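You operate a simulated robot arm through the tools that you are given. There is no shell and no other tool. Be economical: measure what you need, move in short steps, check, and stop when the job is done.

You run a simulated robot arm. Do the job below in one go: nothing can be reset, and whatever is moved stays where it is left.

TASK
Plug each hose into its colour's port and start the wheeled machine.
Fine: switch and keys are under the machine's lid.

It is judged by the outcome, as a careful person would: the job done as asked, and still so three seconds after it is handed in. It fails if anything else is knocked over, pushed out of place, dropped, spilled or broken. A push-on lid holds only when it is set on centred and level and pressed home; a screw cap is set on level and turned clockwise until tight.

THE ROBOT
A 7-joint arm with a two-finger parallel gripper, fixed in place. Base frame: the origin is at the foot of the arm, x ahead of it, y to its left, z up. Lengths are in mm, angles in degrees, forces in N, time in s.
With the tool pointing down near the work surface it reaches from about 200 to 740 mm from the base axis. Its first joint turns from -166.0 to 166.0 degrees. Payload 1.57 kg.
The TCP is the grasp point between the finger pads, 30 mm short of the fingertips. In the tool frame z runs along the fingers and y along their closing line. Largest opening 110 mm; finger width 24, thickness 12; the body of the gripper, 48 by 112 mm, starts 78 mm behind the TCP.
Orientation is that of the tool frame in the base frame, as a unit quaternion [x, y, z, w]. With the fingers straight down and closing along the base's y, the tool's x points along the base's -x, its y along +y and its z along -z.

THE INTERFACE
- The arm moves only by the tool drive_tool. Its argument "commands" is a list of rows, each an object of numbers (a shift or turn left out is 0, a gripper value left out holds the last): "tx", "ty", "tz": the shift along the base's x, y, z in mm; "rx", "ry", "rz": the turn, a rotation vector about the base's x, y, z in degrees; "jaw": the finger opening in mm, from 0 to 110. In form: [{"tx": .., "ty": .., "tz": .., "rx": .., "ry": .., "rz": .., "jaw": ..}, ...]. A call has 1 to 12 rows; each row is the pose to reach, as a shift and turn from the pose commanded when the call began. Rows are played at 5 a second. More than 50 mm and 8.6 degrees between two rows, or a gripper value outside its range, and nothing of the call is played. Where a pose cannot be reached the arm comes as near as it can. A force on the tool above 80 N (or 10 N above the force at the start of the call, whichever is more), or a blocked arm, ends the call early, and 0.2 s more pass. The fingers move at their own pace (about 45 mm/s each) and stop on an object; they squeeze with about 33 N. The grip force told is the motor's: it shows also when the fingers shut on nothing. Time passes only in rows, and 0.2 s behind the last, so rows that repeat a pose let the fingers close. It gives the time, the measured TCP pose, the force on the tool (base axes), the opening and the grip force at its end, in the units of the frame above (readings bear some noise), with the torque about the TCP (base axes, N m) and any sound that the robot's microphone picked up, and new pictures: "pictures" is both (left out), scene, wrist or none.
- Cameras (640 x 400 px; columns grow to the right, rows downward): "scene" is fixed at [401.1, 650.9, 1466.5]; the picture's right is [-0.95, 0.31, 0.00], its down [0.22, 0.67, -0.71] and it looks along [-0.22, -0.68, -0.70] (base axes); focal length 214 px, centre (320, 200). "wrist" rides on the gripper at [70, 16, -141] in the tool frame; the picture's right is [-0.23, 0.97, 0.00], its down [-0.86, -0.20, -0.48] and it looks along [-0.47, -0.11, 0.88] (tool axes); focal length 222 px, centre (320, 200).
- lift_body(by): slides the trunk up (or, below 0, down) by that many mm; the arm rides with it, the base frame stays. It gives what a move gives, with no picture.
- measure_at(camera, pixels): there is no depth. For up to 12 entries [column, row, z] of the newest picture of that camera ("zoom" is the newest enlarged one), the place [x, y] in the base frame at which the ray of that pixel passes the height z, good to about 2 mm. It takes no simulated time.
- inspect(camera, box): a new picture of the part [left, top, right, bottom] of that camera's present view, enlarged. It takes no simulated time.
- close_job(): hands the job in; it is judged then, once.

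Keep the steps short. Do not move on a guess: measure, check each grasp and each placing, and mend mistakes. In all there are 80 turns and 200 pictures (those below and enlarged ones count). Leave the gripper open and the arm clear of the work at the hand-in unless told otherwise, and finish with a single line.

The tools are called after "Request:" as a command line: name --argument value ..., lists and objects as JSON in quotes. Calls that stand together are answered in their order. drive_tool: Moves the arm, as the interface text tells. Its arguments: {"type":"object","properties":{"commands":{"type":"array","items":{"type":"object","properties":{"tx":{"type":"number"},"ty":{"type":"number"},"tz":{"type":"number"},"rx":{"type":"number"},"ry":{"type":"number"},"rz":{"type":"number"},"jaw":{"type":"number"}}}},"pictures":{"type":"string","enum":["both","scene","wrist","none"]}},"required":["commands"]} The other tools are called the same way: lift_body (by) slides the trunk up or down; measure_at (camera, pixels) gives the place at which the rays of pixels pass given heights; inspect (camera, box) takes an enlarged picture of a part of a camera's view; close_job () hands the job in.

At the start:

```text
clock: 0.0
eef_pos: [231.8, 406.5, 1341.1]
tool_rot: [0.0, 1.0, -0.001, 0.0]
ft_force: [0.0, 0.1, -0.4]
torque: [0.04, 0.01, -0.03]
gripper_width: 109.9
finger_force: 0.1
trunk travel left (down, up): [-525.0, 65.0]
```

scene: 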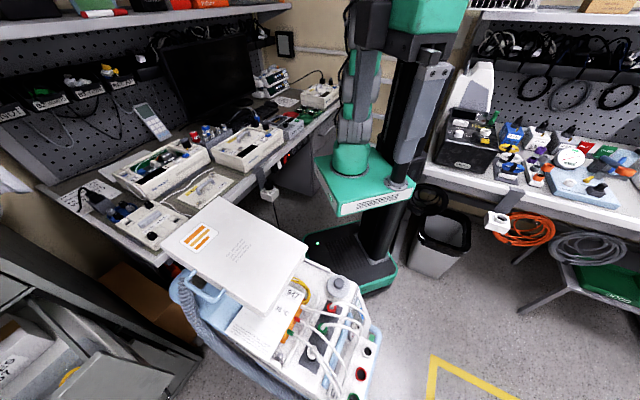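
wrist: 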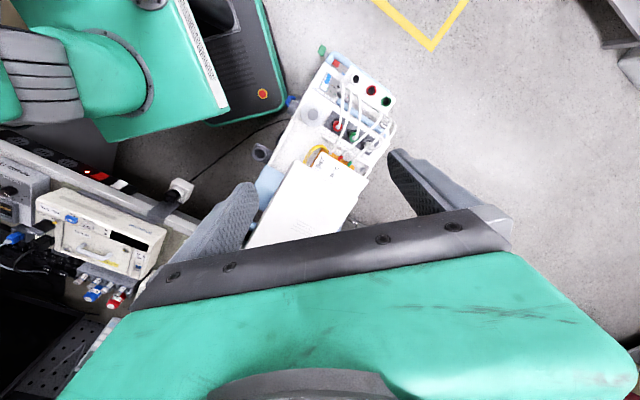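

I see a wheeled cart (white, with a lid panel and hoses) at the scene's bottom middle, around (280,310). I'll enlarge it in both cameras.

Request:
inspect --camera "scene" --box '[160, 190, 400, 400]'

Request:
inspect --camera "wrist" --box '[230, 30, 420, 260]'

Request:
inspect --camera "scene" --box '[260, 260, 390, 400]'

```text
1.90 times, centred on (280, 295) of scene
```

zoom: 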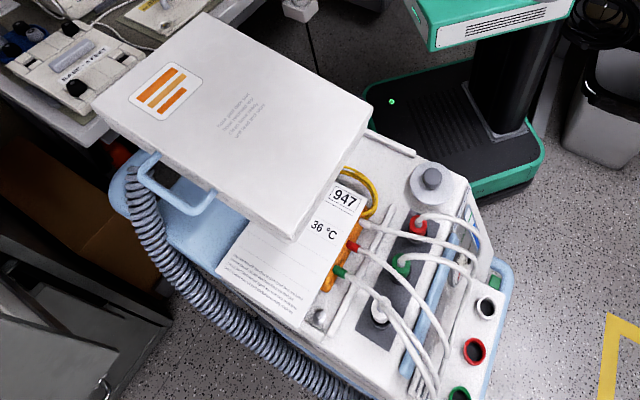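

```text
1.74 times, centred on (325, 145) of wrist
```

zoom: 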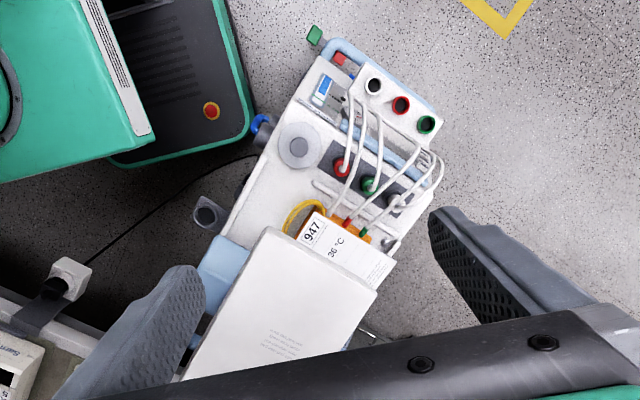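

```text
2.86 times, centred on (325, 330) of scene
```

zoom: 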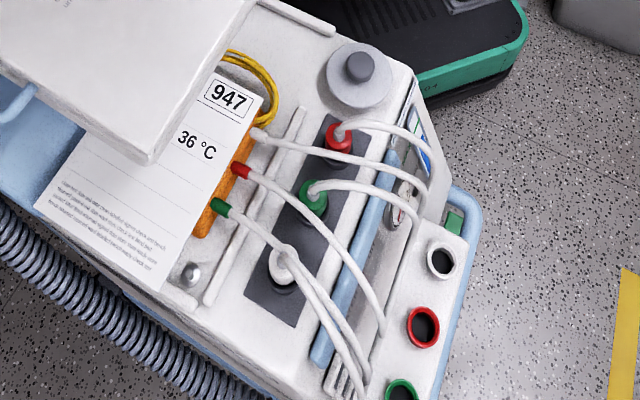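

I see labels (947, 36 °C), a grey knob, three coloured plugs, hoses into an orange block, and three ring ports (white, red, green). To find heights, I'll measure the same points from both cameras at several heights: grey knob, red port, green port.

Request:
measure_at --camera "scene" --pixels '[[338.3, 283, 650], [338.3, 283, 750], [338.3, 283, 850], [361.7, 374.8, 650], [361.7, 374.8, 750], [361.7, 374.8, 850], [321.5, 379, 750], [310, 308, 750], [325, 311, 750]]'

Request:
measure_at --camera "wrist" --pixels '[[312.4, 113.4, 650], [312.4, 113.4, 750], [312.4, 113.4, 850], [371.5, 90, 650], [371.5, 90, 750], [371.5, 90, 850]]'

```text
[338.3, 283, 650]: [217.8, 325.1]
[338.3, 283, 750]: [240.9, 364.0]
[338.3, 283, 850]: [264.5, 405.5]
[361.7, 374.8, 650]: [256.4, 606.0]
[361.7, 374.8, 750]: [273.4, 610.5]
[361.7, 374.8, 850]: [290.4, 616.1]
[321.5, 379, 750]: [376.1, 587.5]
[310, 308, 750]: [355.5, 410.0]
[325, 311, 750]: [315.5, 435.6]
```

```text
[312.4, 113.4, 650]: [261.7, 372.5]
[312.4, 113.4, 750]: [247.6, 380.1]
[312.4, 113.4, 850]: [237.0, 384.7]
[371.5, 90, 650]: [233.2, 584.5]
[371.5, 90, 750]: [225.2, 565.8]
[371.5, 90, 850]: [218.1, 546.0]
```

The top of the cart seems to be near z≈770, ports lower at ≈550. Now the lid's corners: front-left (scene 267,316 / wrist 356.6,198) and front-right (scene 307,242 / wrist 295,161).

Request:
measure_at --camera "scene" --pixels '[[266.8, 316, 750], [266.8, 316, 850], [266.8, 316, 950], [307.4, 242.4, 750], [307.4, 242.4, 850], [307.4, 242.4, 950], [165, 243, 850], [220, 196, 850]]'

Request:
measure_at --camera "wrist" --pixels '[[356.6, 197.9, 750], [356.6, 197.9, 850], [356.6, 197.9, 950], [295, 161, 750], [295, 161, 850], [295, 161, 950]]'

Request:
drive_tool --commands '[{"tx": 25, "ty": 25, "tz": -20}, {"tx": 50, "ty": 50, "tz": -40}, {"tx": 70, "ty": 80, "tz": -70}, {"tx": 90, "ty": 110, "tz": -100}]'

```text
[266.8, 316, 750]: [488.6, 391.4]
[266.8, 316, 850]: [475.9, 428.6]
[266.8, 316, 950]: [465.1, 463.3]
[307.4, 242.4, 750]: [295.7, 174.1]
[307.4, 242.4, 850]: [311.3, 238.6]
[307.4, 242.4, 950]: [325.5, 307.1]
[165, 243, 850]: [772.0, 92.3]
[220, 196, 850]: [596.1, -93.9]
```

```text
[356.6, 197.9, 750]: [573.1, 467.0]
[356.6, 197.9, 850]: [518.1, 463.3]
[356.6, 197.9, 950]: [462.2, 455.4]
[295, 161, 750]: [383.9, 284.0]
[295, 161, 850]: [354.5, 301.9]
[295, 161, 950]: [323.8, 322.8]
```

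```text
clock: 1.0
eef_pos: [323.3, 518.1, 1242.9]
tool_rot: [0.0, 1.0, 0.0, 0.0]
ft_force: [0.1, 0.2, -0.8]
torque: [-0.03, -0.01, 0.01]
gripper_width: 110.0
finger_force: 0.1
trunk travel left (down, up): [-525.0, 65.0]
```

scene: 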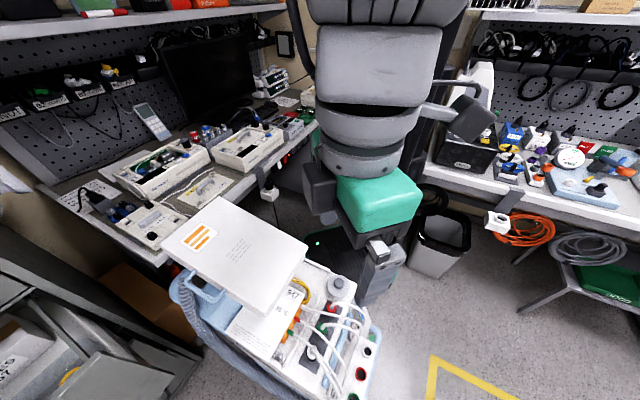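
wrist: 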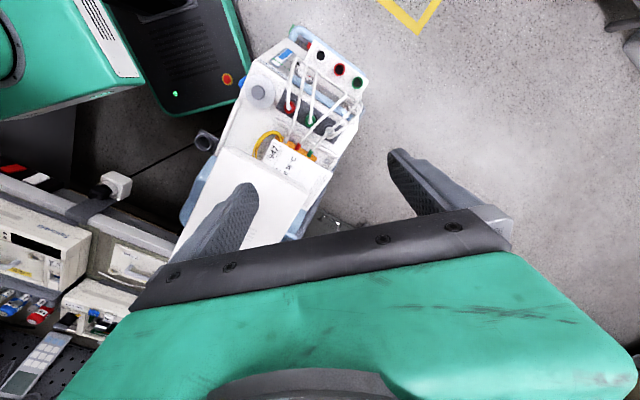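

The lid's top front edge lies near z≈950, well above the cart deck. I'll rotate the tool by +90° about z so the wrist camera looks along +y over the cart, and go to about (300,390,1200).

Request:
drive_tool --commands '[{"rz": 8.2, "ty": -12}, {"rz": 16.4, "ty": -24}, {"rz": 24.6, "ty": -36}, {"rz": 32.8, "ty": -48}, {"rz": 41, "ty": -60}, {"rz": 49.2, "ty": -72, "tx": -5}, {"rz": 57.4, "ty": -84, "tx": -10}, {"rz": 65.6, "ty": -96, "tx": -15}, {"rz": 73.8, "ty": -108, "tx": -20}, {"rz": 82, "ty": -120, "tx": -20, "tz": -20}, {"rz": 90, "ty": -128, "tx": -23, "tz": -40}]'

```text
clock: 3.4
eef_pos: [298.1, 388.1, 1202.7]
tool_rot: [0.708, -0.706, 0.0, 0.0]
ft_force: [0.8, 0.0, -0.9]
torque: [-0.02, -0.01, -0.02]
gripper_width: 110.1
finger_force: 0.0
trunk travel left (down, up): [-525.0, 65.0]
```

scene: 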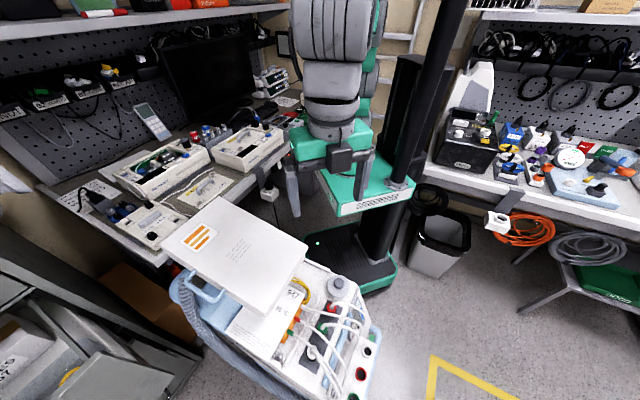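
wrist: 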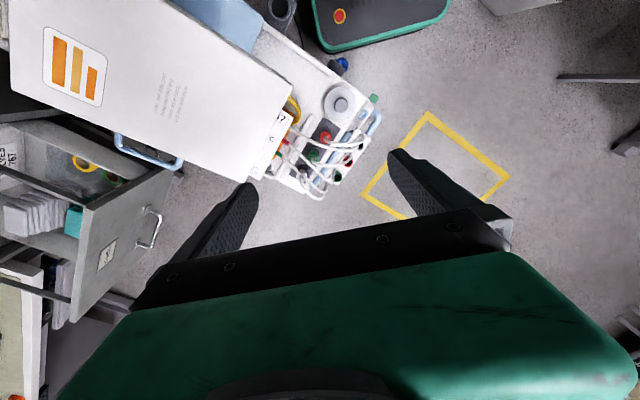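

The useful part of the wrist view is its upper half (nearly straight down), so I'll shift +y 150 and lower 130.

Request:
drive_tool --commands '[{"ty": 40, "tz": -20}, {"ty": 80, "tz": -40}, {"ty": 115, "tz": -70}, {"ty": 150, "tz": -100}, {"ty": 150, "tz": -130}]' --pictures "wrist"

Request:
inspect --camera "wrist" --box '[150, 0, 450, 190]'

```text
clock: 4.6
eef_pos: [296.5, 537.6, 1071.9]
tool_rot: [0.707, -0.707, 0.0, 0.0]
ft_force: [-0.1, 0.0, -0.4]
torque: [-0.01, -0.02, -0.02]
gripper_width: 109.6
finger_force: 0.1
trunk travel left (down, up): [-525.0, 65.0]
```

wrist: 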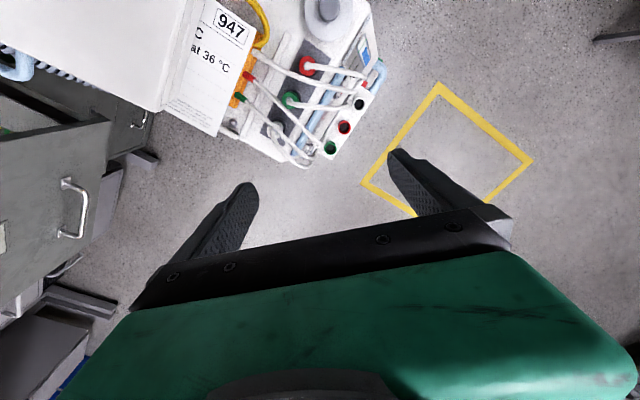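

```text
2.11 times, centred on (300, 95) of wrist
```

zoom: 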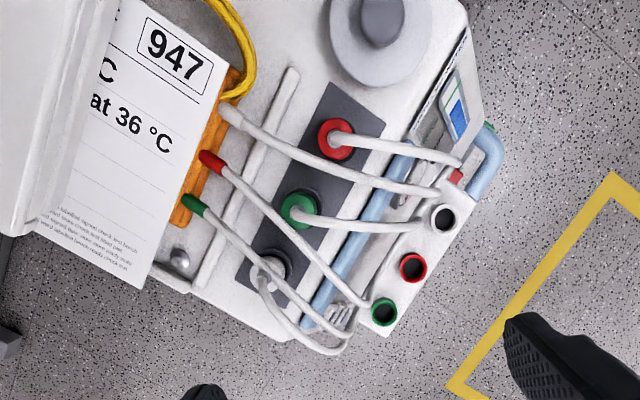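

I see hose tips at an orange block and red/green/white round heads on a dark strip. I'll get closer to trace the hoses.

Request:
drive_tool --commands '[{"tx": -10, "ty": -10, "tz": -40}, {"tx": -20, "ty": -20, "tz": -80}, {"tx": -25, "ty": -30, "tz": -110}, {"tx": -25, "ty": -30, "tz": -125}]' --pictures "wrist"

Request:
inspect --camera "wrist" --box '[180, 0, 480, 190]'

```text
clock: 5.6
eef_pos: [274.2, 507.0, 943.8]
tool_rot: [-0.707, 0.707, 0.0, 0.0]
ft_force: [-0.4, 0.2, 0.4]
torque: [0.03, 0.03, 0.0]
gripper_width: 109.9
finger_force: 0.1
trunk travel left (down, up): [-525.0, 65.0]
```

wrist: 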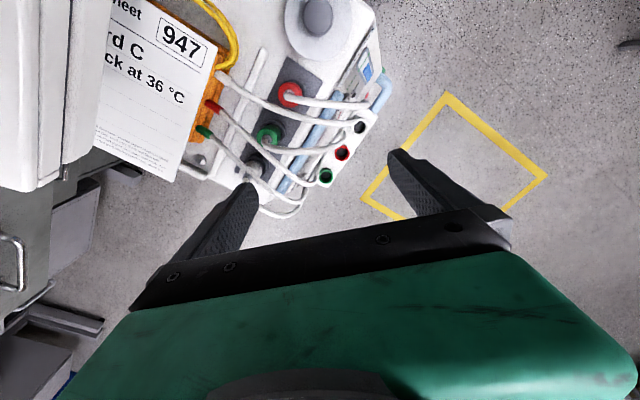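

```text
2.11 times, centred on (330, 95) of wrist
```

zoom: 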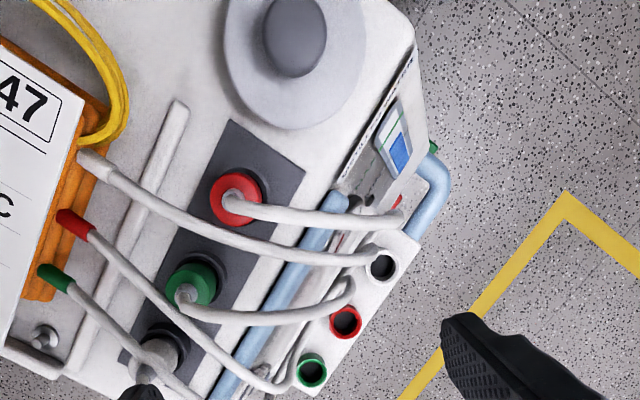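

The enlarged pictures render sharply, so I'll zoom tightly with the scene camera on the hoses, the ports and the card/lid gap.

Request:
inspect --camera "scene" --box '[300, 280, 380, 330]'

Request:
inspect --camera "scene" --box '[310, 340, 400, 400]'

Request:
inspect --camera "wrist" --box '[250, 90, 400, 190]'

Request:
inspect --camera "wrist" --box '[60, 0, 260, 125]'

```text
8.00 times, centred on (340, 305) of scene
```

zoom: 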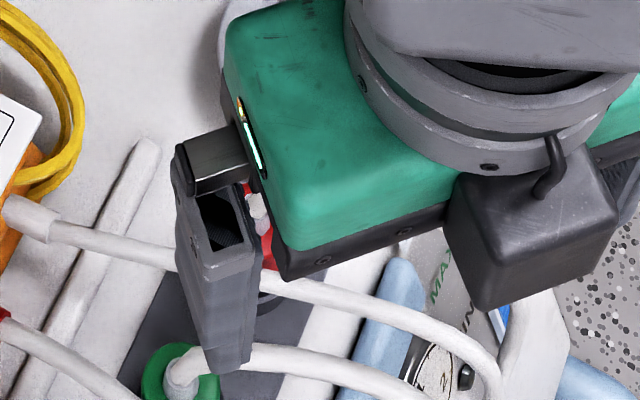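

```text
6.67 times, centred on (355, 370) of scene
```

zoom: 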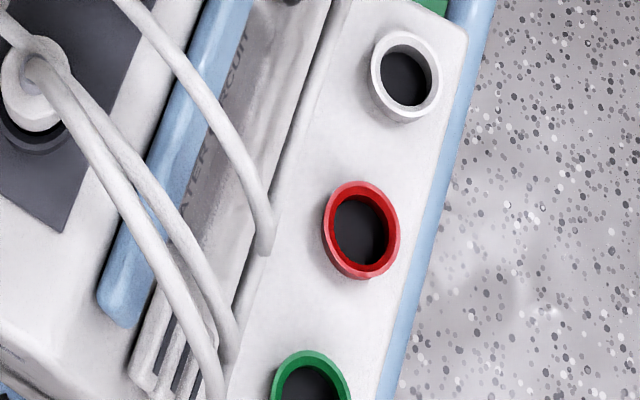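

```text
4.00 times, centred on (325, 140) of wrist
```

zoom: 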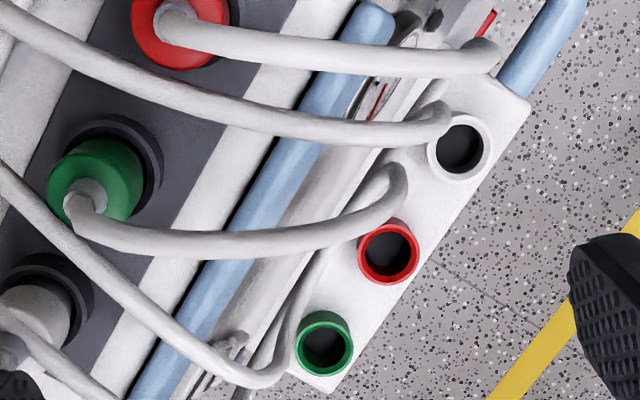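

```text
3.20 times, centred on (160, 62) of wrist
```

zoom: 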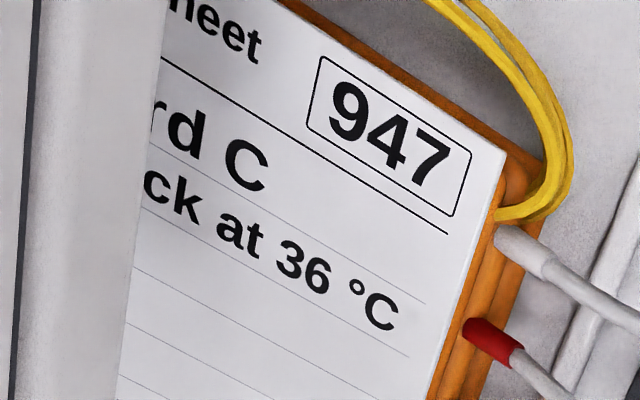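

So there seem to be three hoses: each runs from a tip at the orange block, loops over the front, and ends in a coloured round head parked on the dark strip; the ring ports at the front lip are the goals. I'll triangulate ports and heads.

Request:
measure_at --camera "scene" --pixels '[[367.6, 352.3, 600], [367.6, 352.3, 700], [367.6, 352.3, 800], [361.15, 374.65, 600], [361.15, 374.65, 700], [361.15, 374.65, 800], [353.5, 397.7, 700], [353.5, 397.7, 800], [322.5, 329, 700], [322.5, 329, 800], [322.5, 329, 900]]'

Request:
measure_at --camera "wrist" --pixels '[[359.75, 127, 600], [359.75, 127, 700], [359.75, 127, 800], [342.25, 153, 600], [342.25, 153, 700], [342.25, 153, 800], [326, 176.25, 700], [326, 176.25, 800], [268.75, 135, 700], [268.75, 135, 800], [268.75, 135, 900]]'

```text
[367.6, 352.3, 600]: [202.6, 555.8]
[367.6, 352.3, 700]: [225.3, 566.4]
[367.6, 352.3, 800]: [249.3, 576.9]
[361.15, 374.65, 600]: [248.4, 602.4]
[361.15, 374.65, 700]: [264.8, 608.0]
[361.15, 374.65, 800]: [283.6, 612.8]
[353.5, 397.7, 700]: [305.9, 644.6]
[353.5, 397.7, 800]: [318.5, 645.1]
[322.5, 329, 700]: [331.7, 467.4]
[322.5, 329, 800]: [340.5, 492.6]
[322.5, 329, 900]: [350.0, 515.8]
```

```text
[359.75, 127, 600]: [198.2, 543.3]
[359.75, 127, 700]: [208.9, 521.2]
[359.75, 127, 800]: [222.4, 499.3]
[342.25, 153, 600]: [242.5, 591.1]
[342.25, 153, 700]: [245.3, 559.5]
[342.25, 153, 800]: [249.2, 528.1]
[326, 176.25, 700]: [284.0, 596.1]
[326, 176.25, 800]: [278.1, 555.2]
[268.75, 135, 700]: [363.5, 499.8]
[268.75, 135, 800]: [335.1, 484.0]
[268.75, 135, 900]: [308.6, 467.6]
```

Ports: white ≈(194,552), red ≈(243,601), green ≈(292,644), ring tops at z≈565; green head ≈(339,488,785). Now the red and white heads and lid.

Request:
measure_at --camera "scene" --pixels '[[312.4, 352.7, 785], [312.4, 352.7, 765], [332, 308.3, 785], [332, 308.3, 765]]'

Request:
measure_at --camera "wrist" --pixels '[[252.5, 168.75, 785], [252.5, 168.75, 765], [290.75, 97.5, 785], [290.75, 97.5, 765], [360, 127, 565]]'

Request:
inspect --camera "wrist" --box '[230, 70, 310, 120]'

Request:
inspect --camera "scene" --box '[150, 185, 320, 340]'

```text
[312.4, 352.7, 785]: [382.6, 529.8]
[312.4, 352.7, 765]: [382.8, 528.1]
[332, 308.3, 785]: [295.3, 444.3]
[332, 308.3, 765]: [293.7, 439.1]
```

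```text
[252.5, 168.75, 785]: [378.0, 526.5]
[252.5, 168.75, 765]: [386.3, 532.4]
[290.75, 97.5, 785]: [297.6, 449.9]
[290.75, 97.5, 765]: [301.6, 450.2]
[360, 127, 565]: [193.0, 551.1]
```

```text
8.00 times, centred on (270, 95) of wrist
```

zoom: 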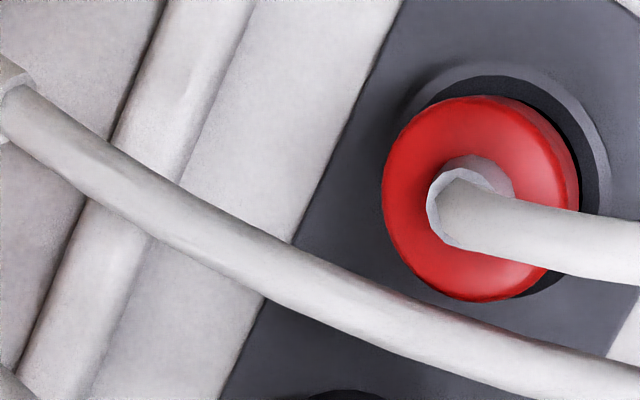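

```text
2.58 times, centred on (235, 262) of scene
```

zoom: 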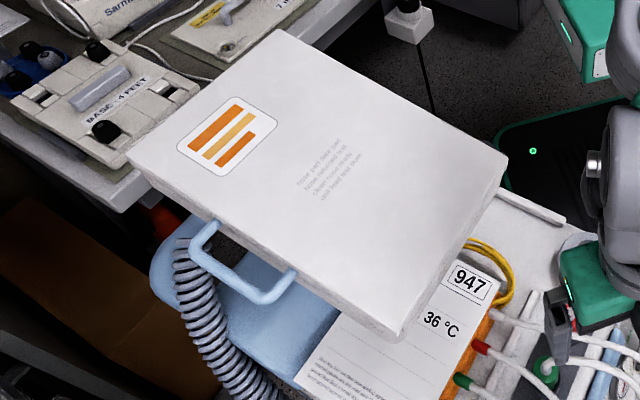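

I'll read the lid's text and label, and look at the lid's sides.

Request:
inspect --camera "scene" --box '[220, 225, 260, 250]'

Request:
inspect --camera "scene" --box '[160, 230, 290, 320]'

Request:
inspect --camera "wrist" --box '[0, 0, 130, 200]'

Request:
inspect --camera "scene" --box '[250, 270, 320, 320]'

```text
16.00 times, centred on (240, 238) of scene
```

zoom: 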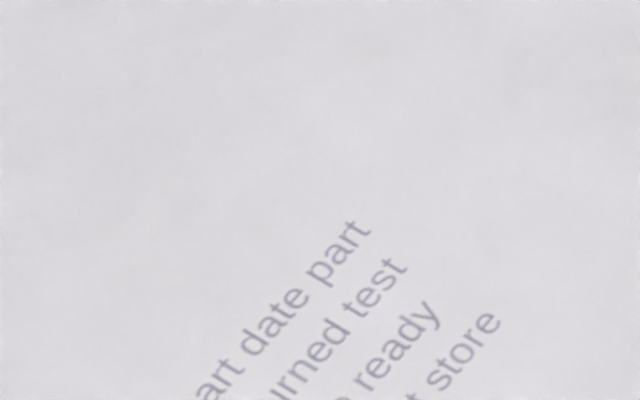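

```text
4.44 times, centred on (225, 275) of scene
```

zoom: 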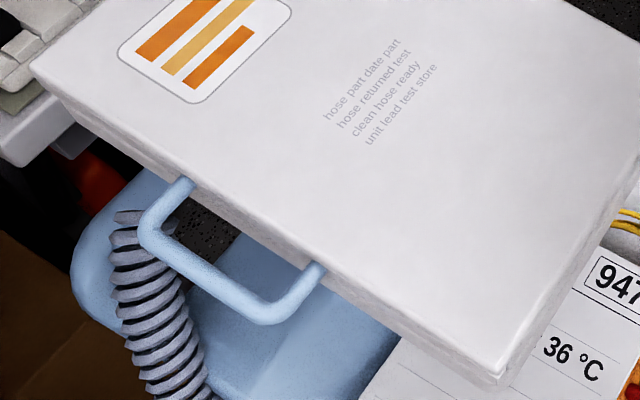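

```text
2.00 times, centred on (65, 100) of wrist
```

zoom: 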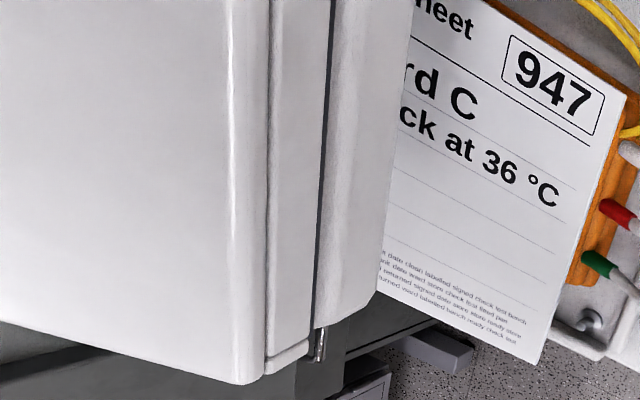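

```text
8.00 times, centred on (285, 295) of scene
```

zoom: 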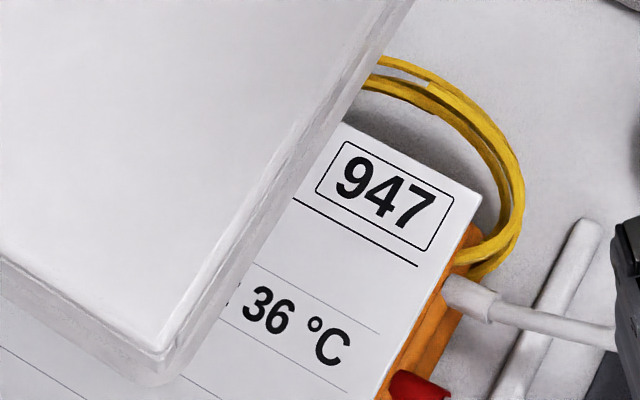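

The lid has a blue handle on its long left edge (scene ≈(220,265)); I'll deal with it after the hoses. Heads line up along ~44° in base. I'll turn the tool back by −136° so the fingers close along that line and the camera sits on the front side, first raising.

Request:
drive_tool --commands '[{"tz": 30, "rz": -8.5}, {"tz": 50, "rz": -17}, {"tz": 70, "rz": -25.5}, {"tz": 70, "rz": -34}, {"tz": 70, "rz": -42.5}, {"tz": 70, "rz": -51}, {"tz": 70, "rz": -59.5}, {"tz": 70, "rz": -68}]' --pictures "none"

Request:
drive_tool --commands '[{"rz": -8.5}, {"rz": -17, "tx": 10}, {"rz": -25.5, "tx": 20}, {"rz": -34, "tx": 30}, {"rz": -42.5, "tx": 40}, {"rz": -51, "tx": 50}, {"rz": -59.5, "tx": 60}, {"rz": -68, "tx": 66, "ty": -20}]'

```text
clock: 7.4
eef_pos: [274.6, 508.5, 1014.9]
tool_rot: [-0.189, 0.982, 0.0, 0.0]
ft_force: [-0.1, 0.9, -0.3]
torque: [-0.01, -0.01, 0.01]
gripper_width: 109.7
finger_force: 0.0
trunk travel left (down, up): [-525.0, 65.0]
```

```text
clock: 9.2
eef_pos: [339.5, 486.3, 1016.8]
tool_rot: [0.392, 0.92, -0.001, 0.001]
ft_force: [-0.4, 0.4, 0.3]
torque: [0.0, 0.04, 0.01]
gripper_width: 109.8
finger_force: 0.1
trunk travel left (down, up): [-525.0, 65.0]
```

scene: 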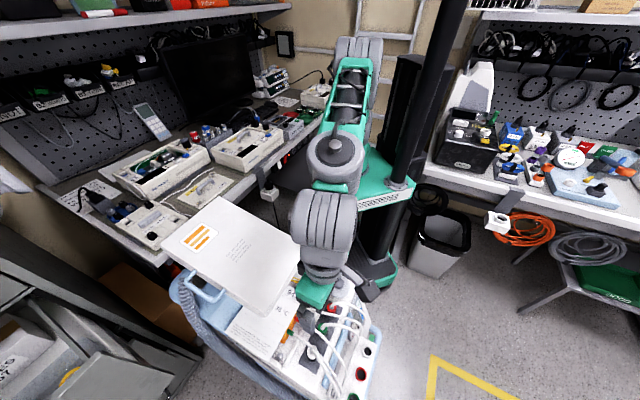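
wrist: 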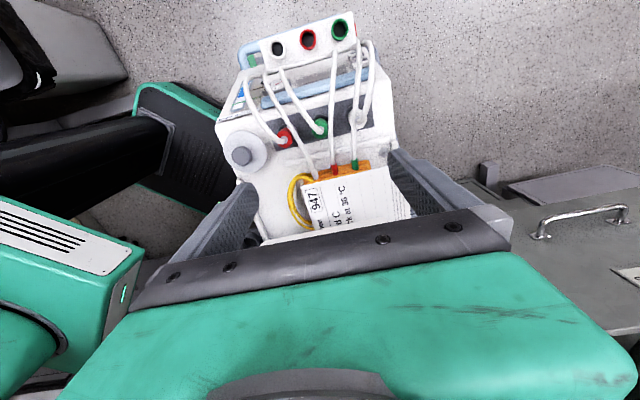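

Now the wrist view shows the cart from the front. I'll zoom onto heads and hoses.

Request:
inspect --camera "wrist" --box '[240, 70, 400, 180]'

Request:
inspect --camera "wrist" --box '[230, 0, 390, 100]'

```text
3.64 times, centred on (320, 125) of wrist
```

zoom: 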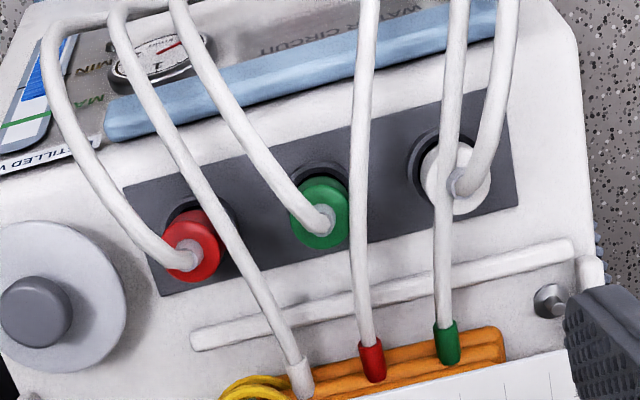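

```text
4.00 times, centred on (310, 50) of wrist
```

zoom: 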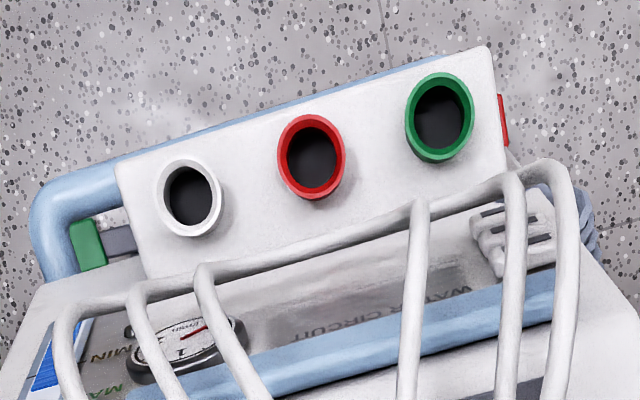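

Hoses run above the heads. To know how high the white-tip hose passes next to the red and green heads, I'll measure it from both cameras.

Request:
inspect --camera "scene" --box '[290, 280, 370, 360]'

Request:
measure_at --camera "wrist" --pixels '[[281.5, 114, 785], [281.5, 114, 845], [298, 142.9, 785], [298, 142.9, 845], [284.8, 137.4, 785], [320, 127.8, 785], [354.3, 120, 785], [331, 114, 785], [331, 114, 845]]'

Request:
measure_at --camera "scene" --pixels '[[303.3, 307.3, 785], [303.3, 307.3, 845], [328.5, 314.3, 785], [328.5, 314.3, 845], [353, 319.5, 785], [353, 319.5, 845]]'

```text
5.00 times, centred on (330, 320) of scene
```

zoom: 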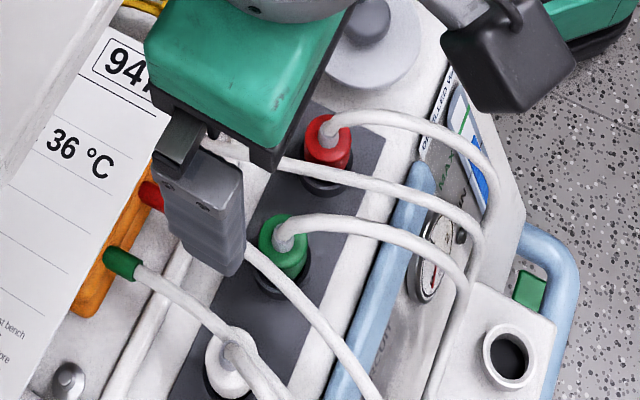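

```text
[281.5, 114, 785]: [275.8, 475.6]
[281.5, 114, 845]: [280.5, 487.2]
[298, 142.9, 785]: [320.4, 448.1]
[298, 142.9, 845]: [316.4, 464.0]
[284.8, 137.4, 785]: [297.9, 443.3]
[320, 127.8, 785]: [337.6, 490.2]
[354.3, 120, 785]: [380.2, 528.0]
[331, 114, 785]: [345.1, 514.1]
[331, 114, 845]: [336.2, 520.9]
```

```text
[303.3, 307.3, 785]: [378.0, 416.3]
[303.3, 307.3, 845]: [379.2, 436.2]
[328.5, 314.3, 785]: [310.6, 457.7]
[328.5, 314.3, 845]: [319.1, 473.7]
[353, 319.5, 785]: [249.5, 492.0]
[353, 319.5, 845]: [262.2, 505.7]
```

The tip hoses pass very close beside each head, around z≈770–785, so I'll approach slowly and watch the force. Red first: above red head (297,445), jaw 48, to TCP z≈880.

Request:
drive_tool --commands '[{"tx": -25, "ty": -25, "tz": -20, "jaw": 48}, {"tx": -42, "ty": -41, "tz": -50}, {"tx": -42, "ty": -41, "tz": -90}, {"tx": -42, "ty": -41, "tz": -130}, {"tx": -42, "ty": -41, "tz": -140}]'

Request:
inspect --camera "wrist" --box '[220, 60, 420, 200]'

Request:
inspect --camera "scene" --box '[290, 260, 370, 340]'

```text
clock: 10.4
eef_pos: [299.2, 448.0, 876.5]
tool_rot: [0.391, 0.921, 0.0, 0.0]
ft_force: [0.2, -1.0, 1.0]
torque: [-0.02, 0.01, 0.0]
gripper_width: 48.1
finger_force: 0.0
trunk travel left (down, up): [-525.0, 65.0]
```

scene: 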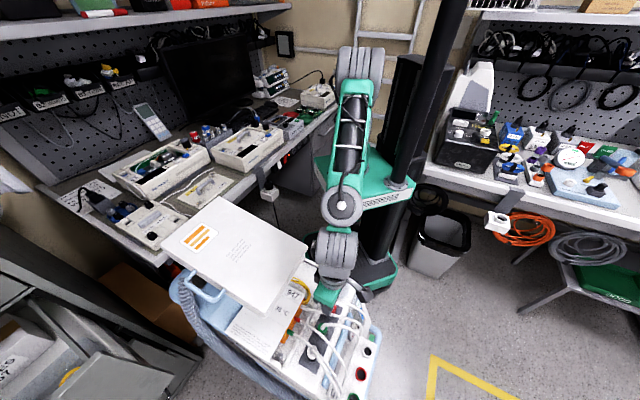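
wrist: 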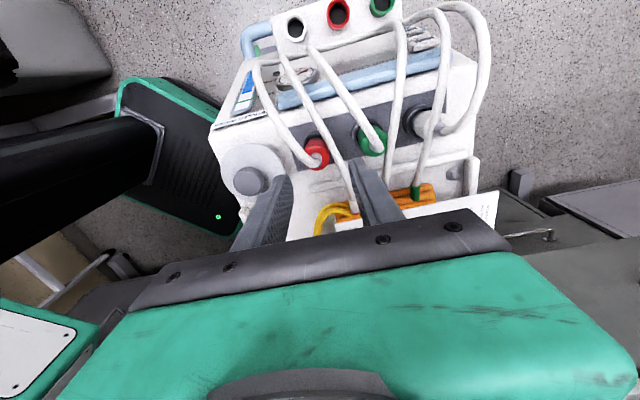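

```text
2.86 times, centred on (320, 130) of wrist
```

zoom: 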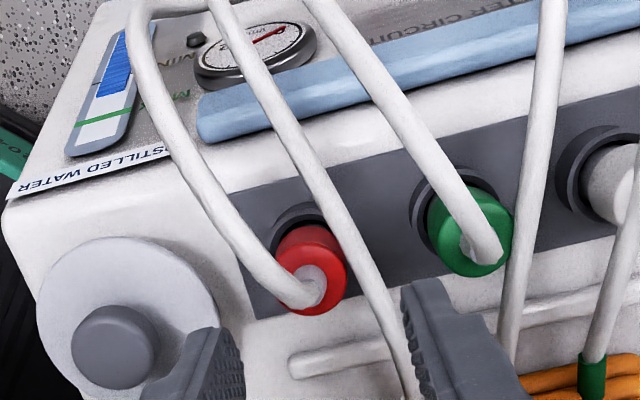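

```text
5.00 times, centred on (330, 300) of scene
```

zoom: 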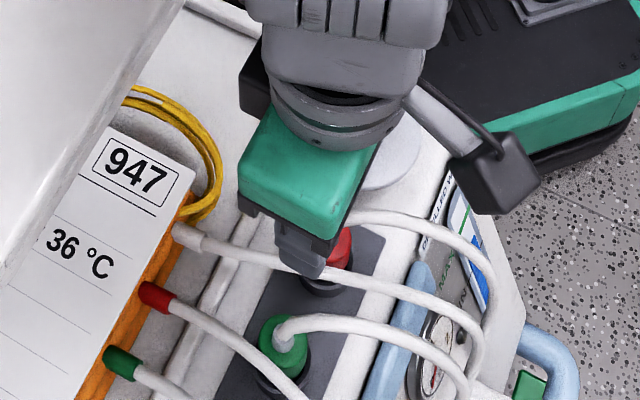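

The head is the red disc at wrist ≈(317.6,156). I'll re-measure it with the current closer view, and the tip hose beside it.

Request:
measure_at --camera "wrist" --pixels '[[317.6, 157, 785], [317.6, 157, 775], [332.2, 144, 785], [332.2, 144, 815], [345.5, 172, 785], [345.5, 172, 815], [371, 141, 785], [371, 141, 775]]'

Request:
inspect --camera "wrist" --box '[285, 120, 365, 190]'

```text
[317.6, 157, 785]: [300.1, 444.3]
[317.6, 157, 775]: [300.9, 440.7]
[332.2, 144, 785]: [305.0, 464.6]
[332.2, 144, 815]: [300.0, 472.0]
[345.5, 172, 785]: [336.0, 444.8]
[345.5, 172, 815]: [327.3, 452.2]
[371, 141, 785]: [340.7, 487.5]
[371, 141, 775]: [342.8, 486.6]
```

```text
5.71 times, centred on (325, 155) of wrist
```

zoom: 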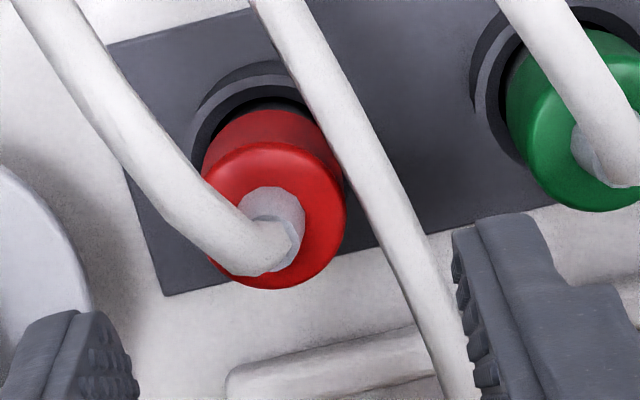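

Head centre ≈(298.5,445), diameter ≈28. I'll descend in small steps to TCP z 800 (tips 770), watching force.

Request:
drive_tool --commands '[{"tx": -1, "ty": -3, "tz": -20}, {"tx": -1, "ty": -3, "tz": -40}, {"tx": -1, "ty": -3, "tz": -52}]' --pictures "wrist"

Request:
inspect --camera "wrist" --box '[260, 110, 390, 200]'

Request:
inspect --camera "scene" --box '[300, 270, 360, 320]'

```text
clock: 11.2
eef_pos: [296.7, 445.8, 824.6]
tool_rot: [0.391, 0.92, 0.0, -0.001]
ft_force: [1.0, 0.1, 0.5]
torque: [-0.05, 0.03, -0.02]
gripper_width: 48.1
finger_force: 0.0
trunk travel left (down, up): [-525.0, 65.0]
```

wrist: 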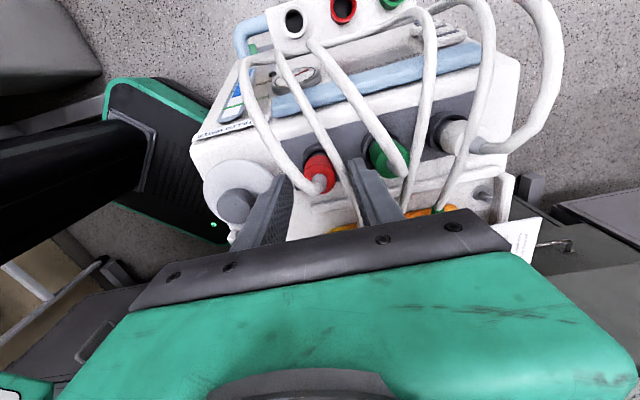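

```text
4.44 times, centred on (325, 155) of wrist
```

zoom: 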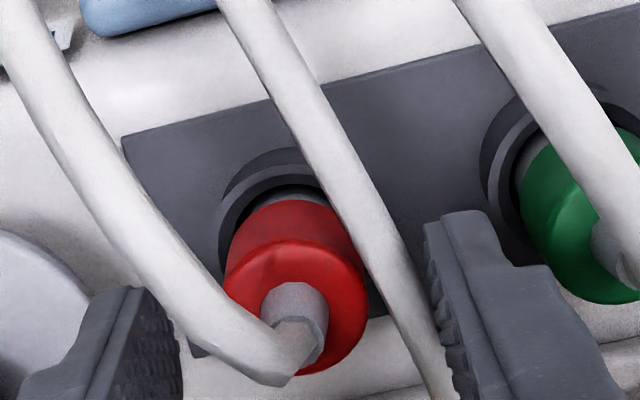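

```text
8.00 times, centred on (330, 295) of scene
```

zoom: 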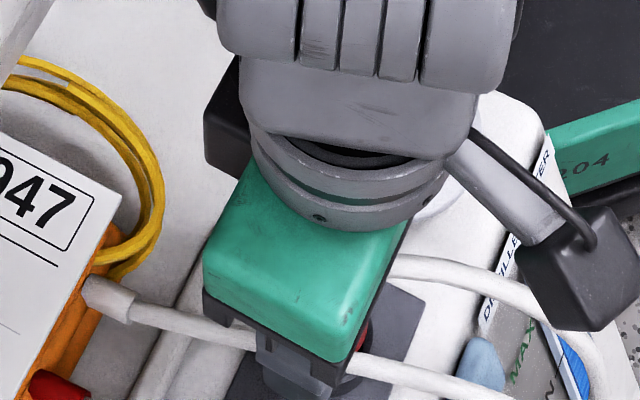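

No contact so far. The head is centred between the fingers. Descend another 25 mm and look.

Request:
drive_tool --commands '[{"tz": -9}, {"tz": -18}, {"tz": -26}]' --pictures "wrist"

Request:
inspect --camera "wrist" --box '[260, 110, 390, 200]'

```text
clock: 12.0
eef_pos: [298.4, 446.5, 798.9]
tool_rot: [0.391, 0.92, 0.001, 0.0]
ft_force: [0.5, 0.2, -0.8]
torque: [0.03, 0.02, -0.01]
gripper_width: 48.0
finger_force: 0.0
trunk travel left (down, up): [-525.0, 65.0]
```

wrist: 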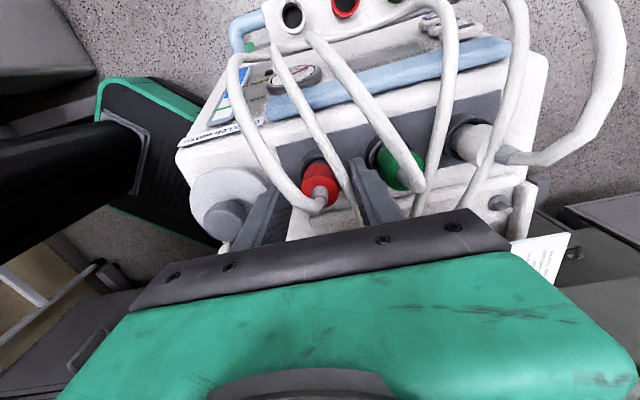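

```text
4.44 times, centred on (325, 155) of wrist
```

zoom: 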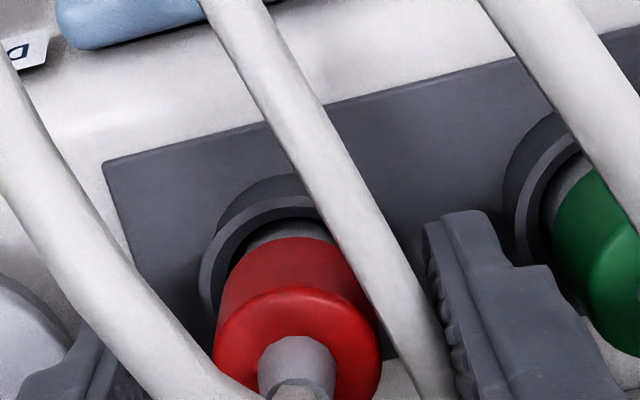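

Still no contact; a red cap with a grey neck is between the fingers. I'll lower 8 mm more and close.

Request:
drive_tool --commands '[{"tz": -8}, {"tz": -8, "jaw": 36}, {"tz": -8, "jaw": 20}, {"tz": -8, "jaw": 20}, {"tz": -8, "jaw": 20}]' --pictures "wrist"

Request:
inspect --camera "wrist" --box '[260, 110, 390, 200]'

```text
clock: 13.2
eef_pos: [297.5, 443.9, 790.6]
tool_rot: [0.39, 0.921, 0.0, 0.0]
ft_force: [1.0, 0.8, -1.3]
torque: [0.04, 0.0, -0.04]
gripper_width: 36.6
finger_force: 39.9
trunk travel left (down, up): [-525.0, 65.0]
```

wrist: 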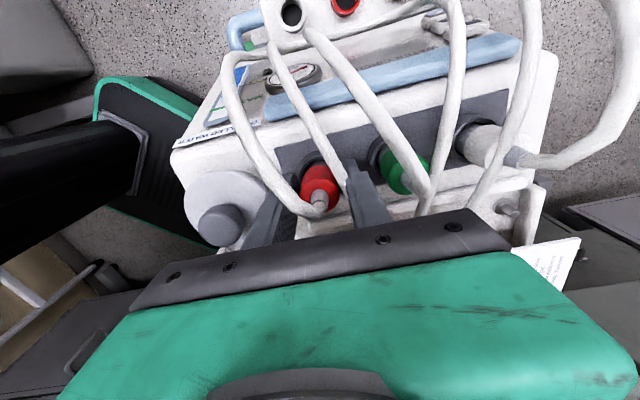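

```text
4.44 times, centred on (325, 155) of wrist
```

zoom: 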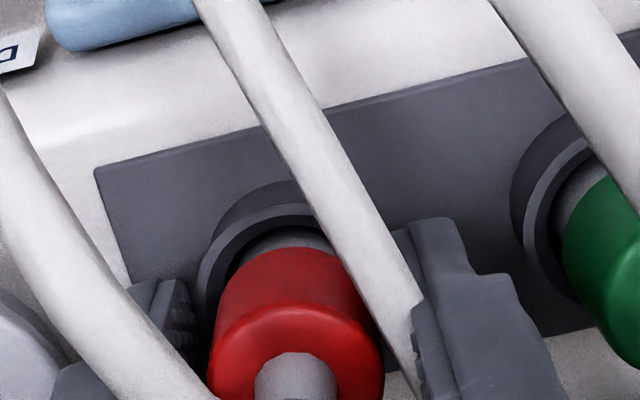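

The fingers stopped at 36.6 mm, wider than the ≈28 mm cap: the white-tip hose may be caught between cap and right finger. Look closely.

Request:
inspect --camera "wrist" --box '[290, 150, 370, 205]'

Request:
inspect --camera "scene" --box '[305, 290, 350, 325]'

```text
7.27 times, centred on (330, 178) of wrist
```

zoom: 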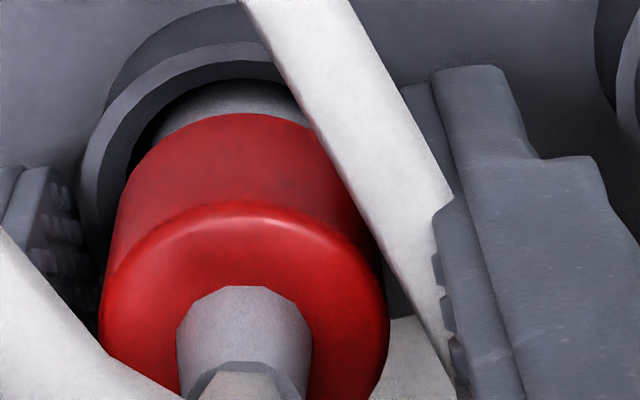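

```text
11.43 times, centred on (328, 308) of scene
```

zoom: 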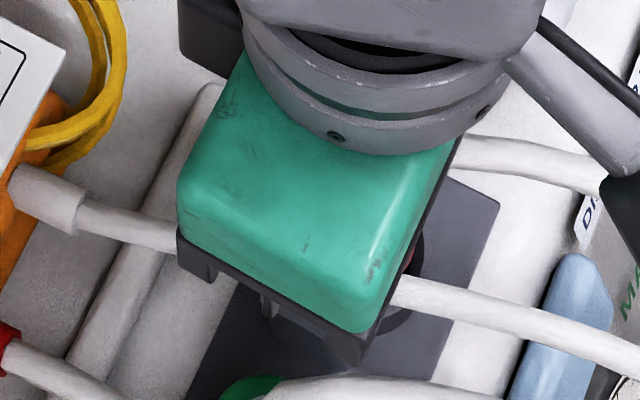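

It looks like the tube passes through the finger visually and the grip is firm (40 N). Test: lift 12 mm gently and see if the cap follows.

Request:
drive_tool --commands '[{"tz": 3, "jaw": 20}, {"tz": 6, "jaw": 20}, {"tz": 9, "jaw": 20}, {"tz": 12, "jaw": 20}]' --pictures "wrist"

Request:
inspect --camera "wrist" --box '[260, 110, 390, 200]'

```text
clock: 14.2
eef_pos: [298.8, 446.1, 802.0]
tool_rot: [0.391, 0.921, 0.0, 0.0]
ft_force: [0.0, -0.1, -0.4]
torque: [-0.02, 0.01, 0.01]
gripper_width: 26.5
finger_force: 18.3
trunk travel left (down, up): [-525.0, 65.0]
```

wrist: 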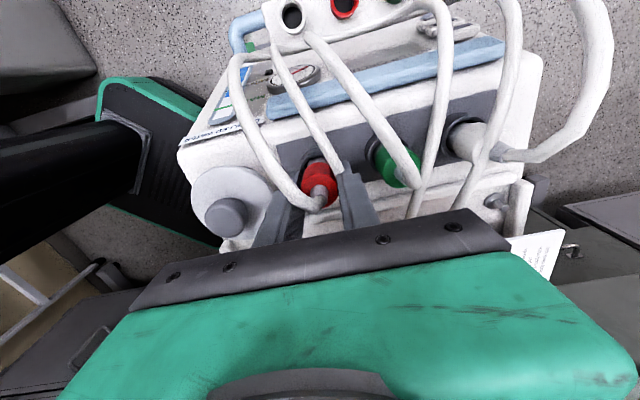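

```text
4.44 times, centred on (325, 155) of wrist
```

zoom: 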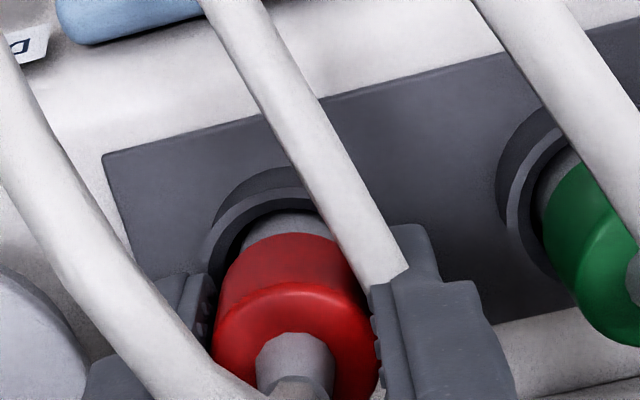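

The tube is purely visual (passes through the finger); the earlier stop was something lower (socket ring). Now the fingers are closing on the cap at 26.5. Let them settle.

Request:
drive_tool --commands '[{"jaw": 15}, {"jaw": 15}, {"jaw": 15}]' --pictures "none"

Request:
drive_tool --commands '[{"tz": 4}, {"tz": 8}, {"tz": 12}, {"tz": 16}, {"tz": 20}]' --pictures "wrist"

Request:
inspect --camera "wrist" --box '[260, 110, 390, 200]'

```text
clock: 15.0
eef_pos: [297.3, 444.1, 800.9]
tool_rot: [0.391, 0.921, 0.0, 0.0]
ft_force: [1.0, -0.4, -0.7]
torque: [-0.01, -0.03, -0.01]
gripper_width: 26.2
finger_force: 33.3
trunk travel left (down, up): [-525.0, 65.0]
```

```text
clock: 16.2
eef_pos: [298.0, 443.6, 821.7]
tool_rot: [0.391, 0.921, 0.001, -0.001]
ft_force: [-0.2, -0.4, -0.7]
torque: [0.01, -0.02, 0.0]
gripper_width: 26.1
finger_force: 33.1
trunk travel left (down, up): [-525.0, 65.0]
```

wrist: 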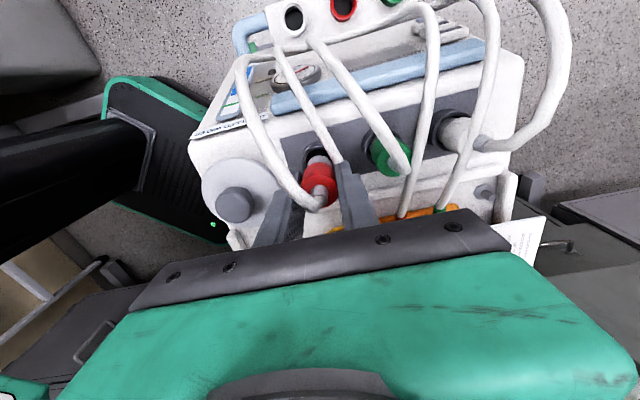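

```text
4.44 times, centred on (325, 155) of wrist
```

zoom: 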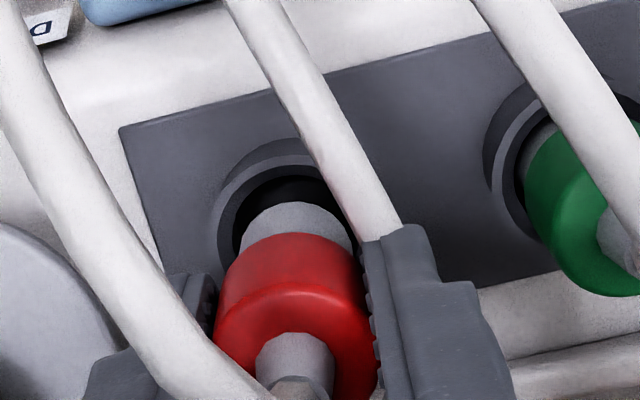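

The plug is coming out (neck visible below the cap). Lift another 55 mm and view the plug.

Request:
drive_tool --commands '[{"tz": 15}, {"tz": 30}, {"tz": 45}, {"tz": 60}]'

Request:
inspect --camera "wrist" --box '[240, 60, 400, 200]'

Request:
inspect --camera "scene" --box '[290, 270, 380, 400]'

```text
clock: 17.2
eef_pos: [298.2, 445.2, 881.2]
tool_rot: [0.39, 0.921, 0.0, 0.0]
ft_force: [-0.6, -0.1, -0.7]
torque: [-0.02, 0.0, 0.0]
gripper_width: 26.3
finger_force: 33.5
trunk travel left (down, up): [-525.0, 65.0]
```

scene: 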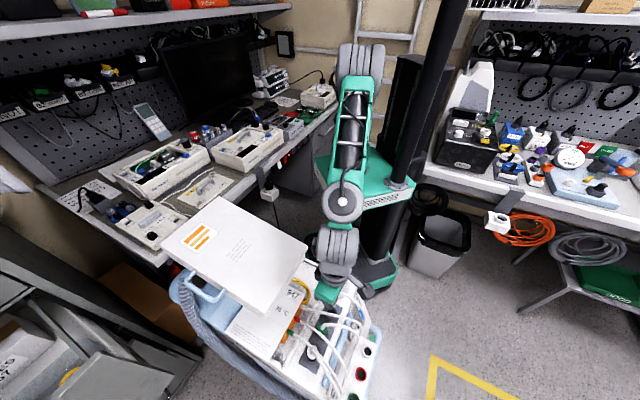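
wrist: 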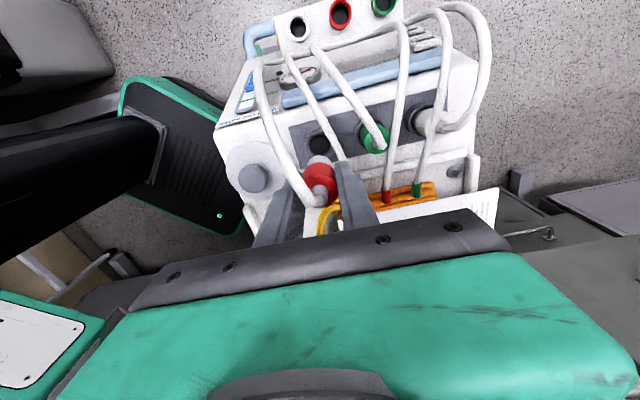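

```text
2.86 times, centred on (320, 130) of wrist
```

zoom: 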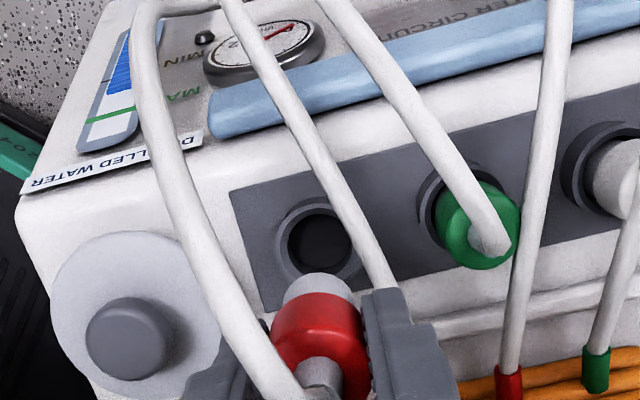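

```text
3.08 times, centred on (335, 335) of scene
```

zoom: 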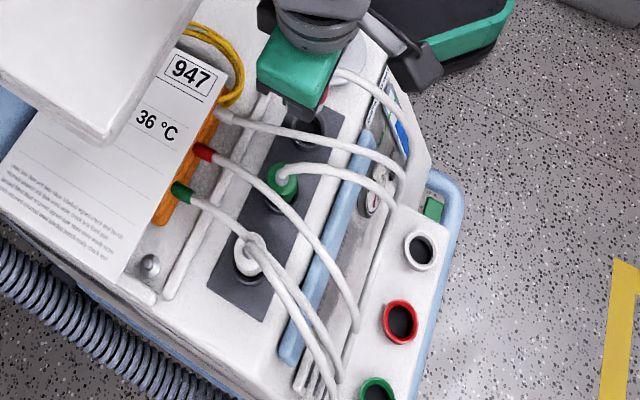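

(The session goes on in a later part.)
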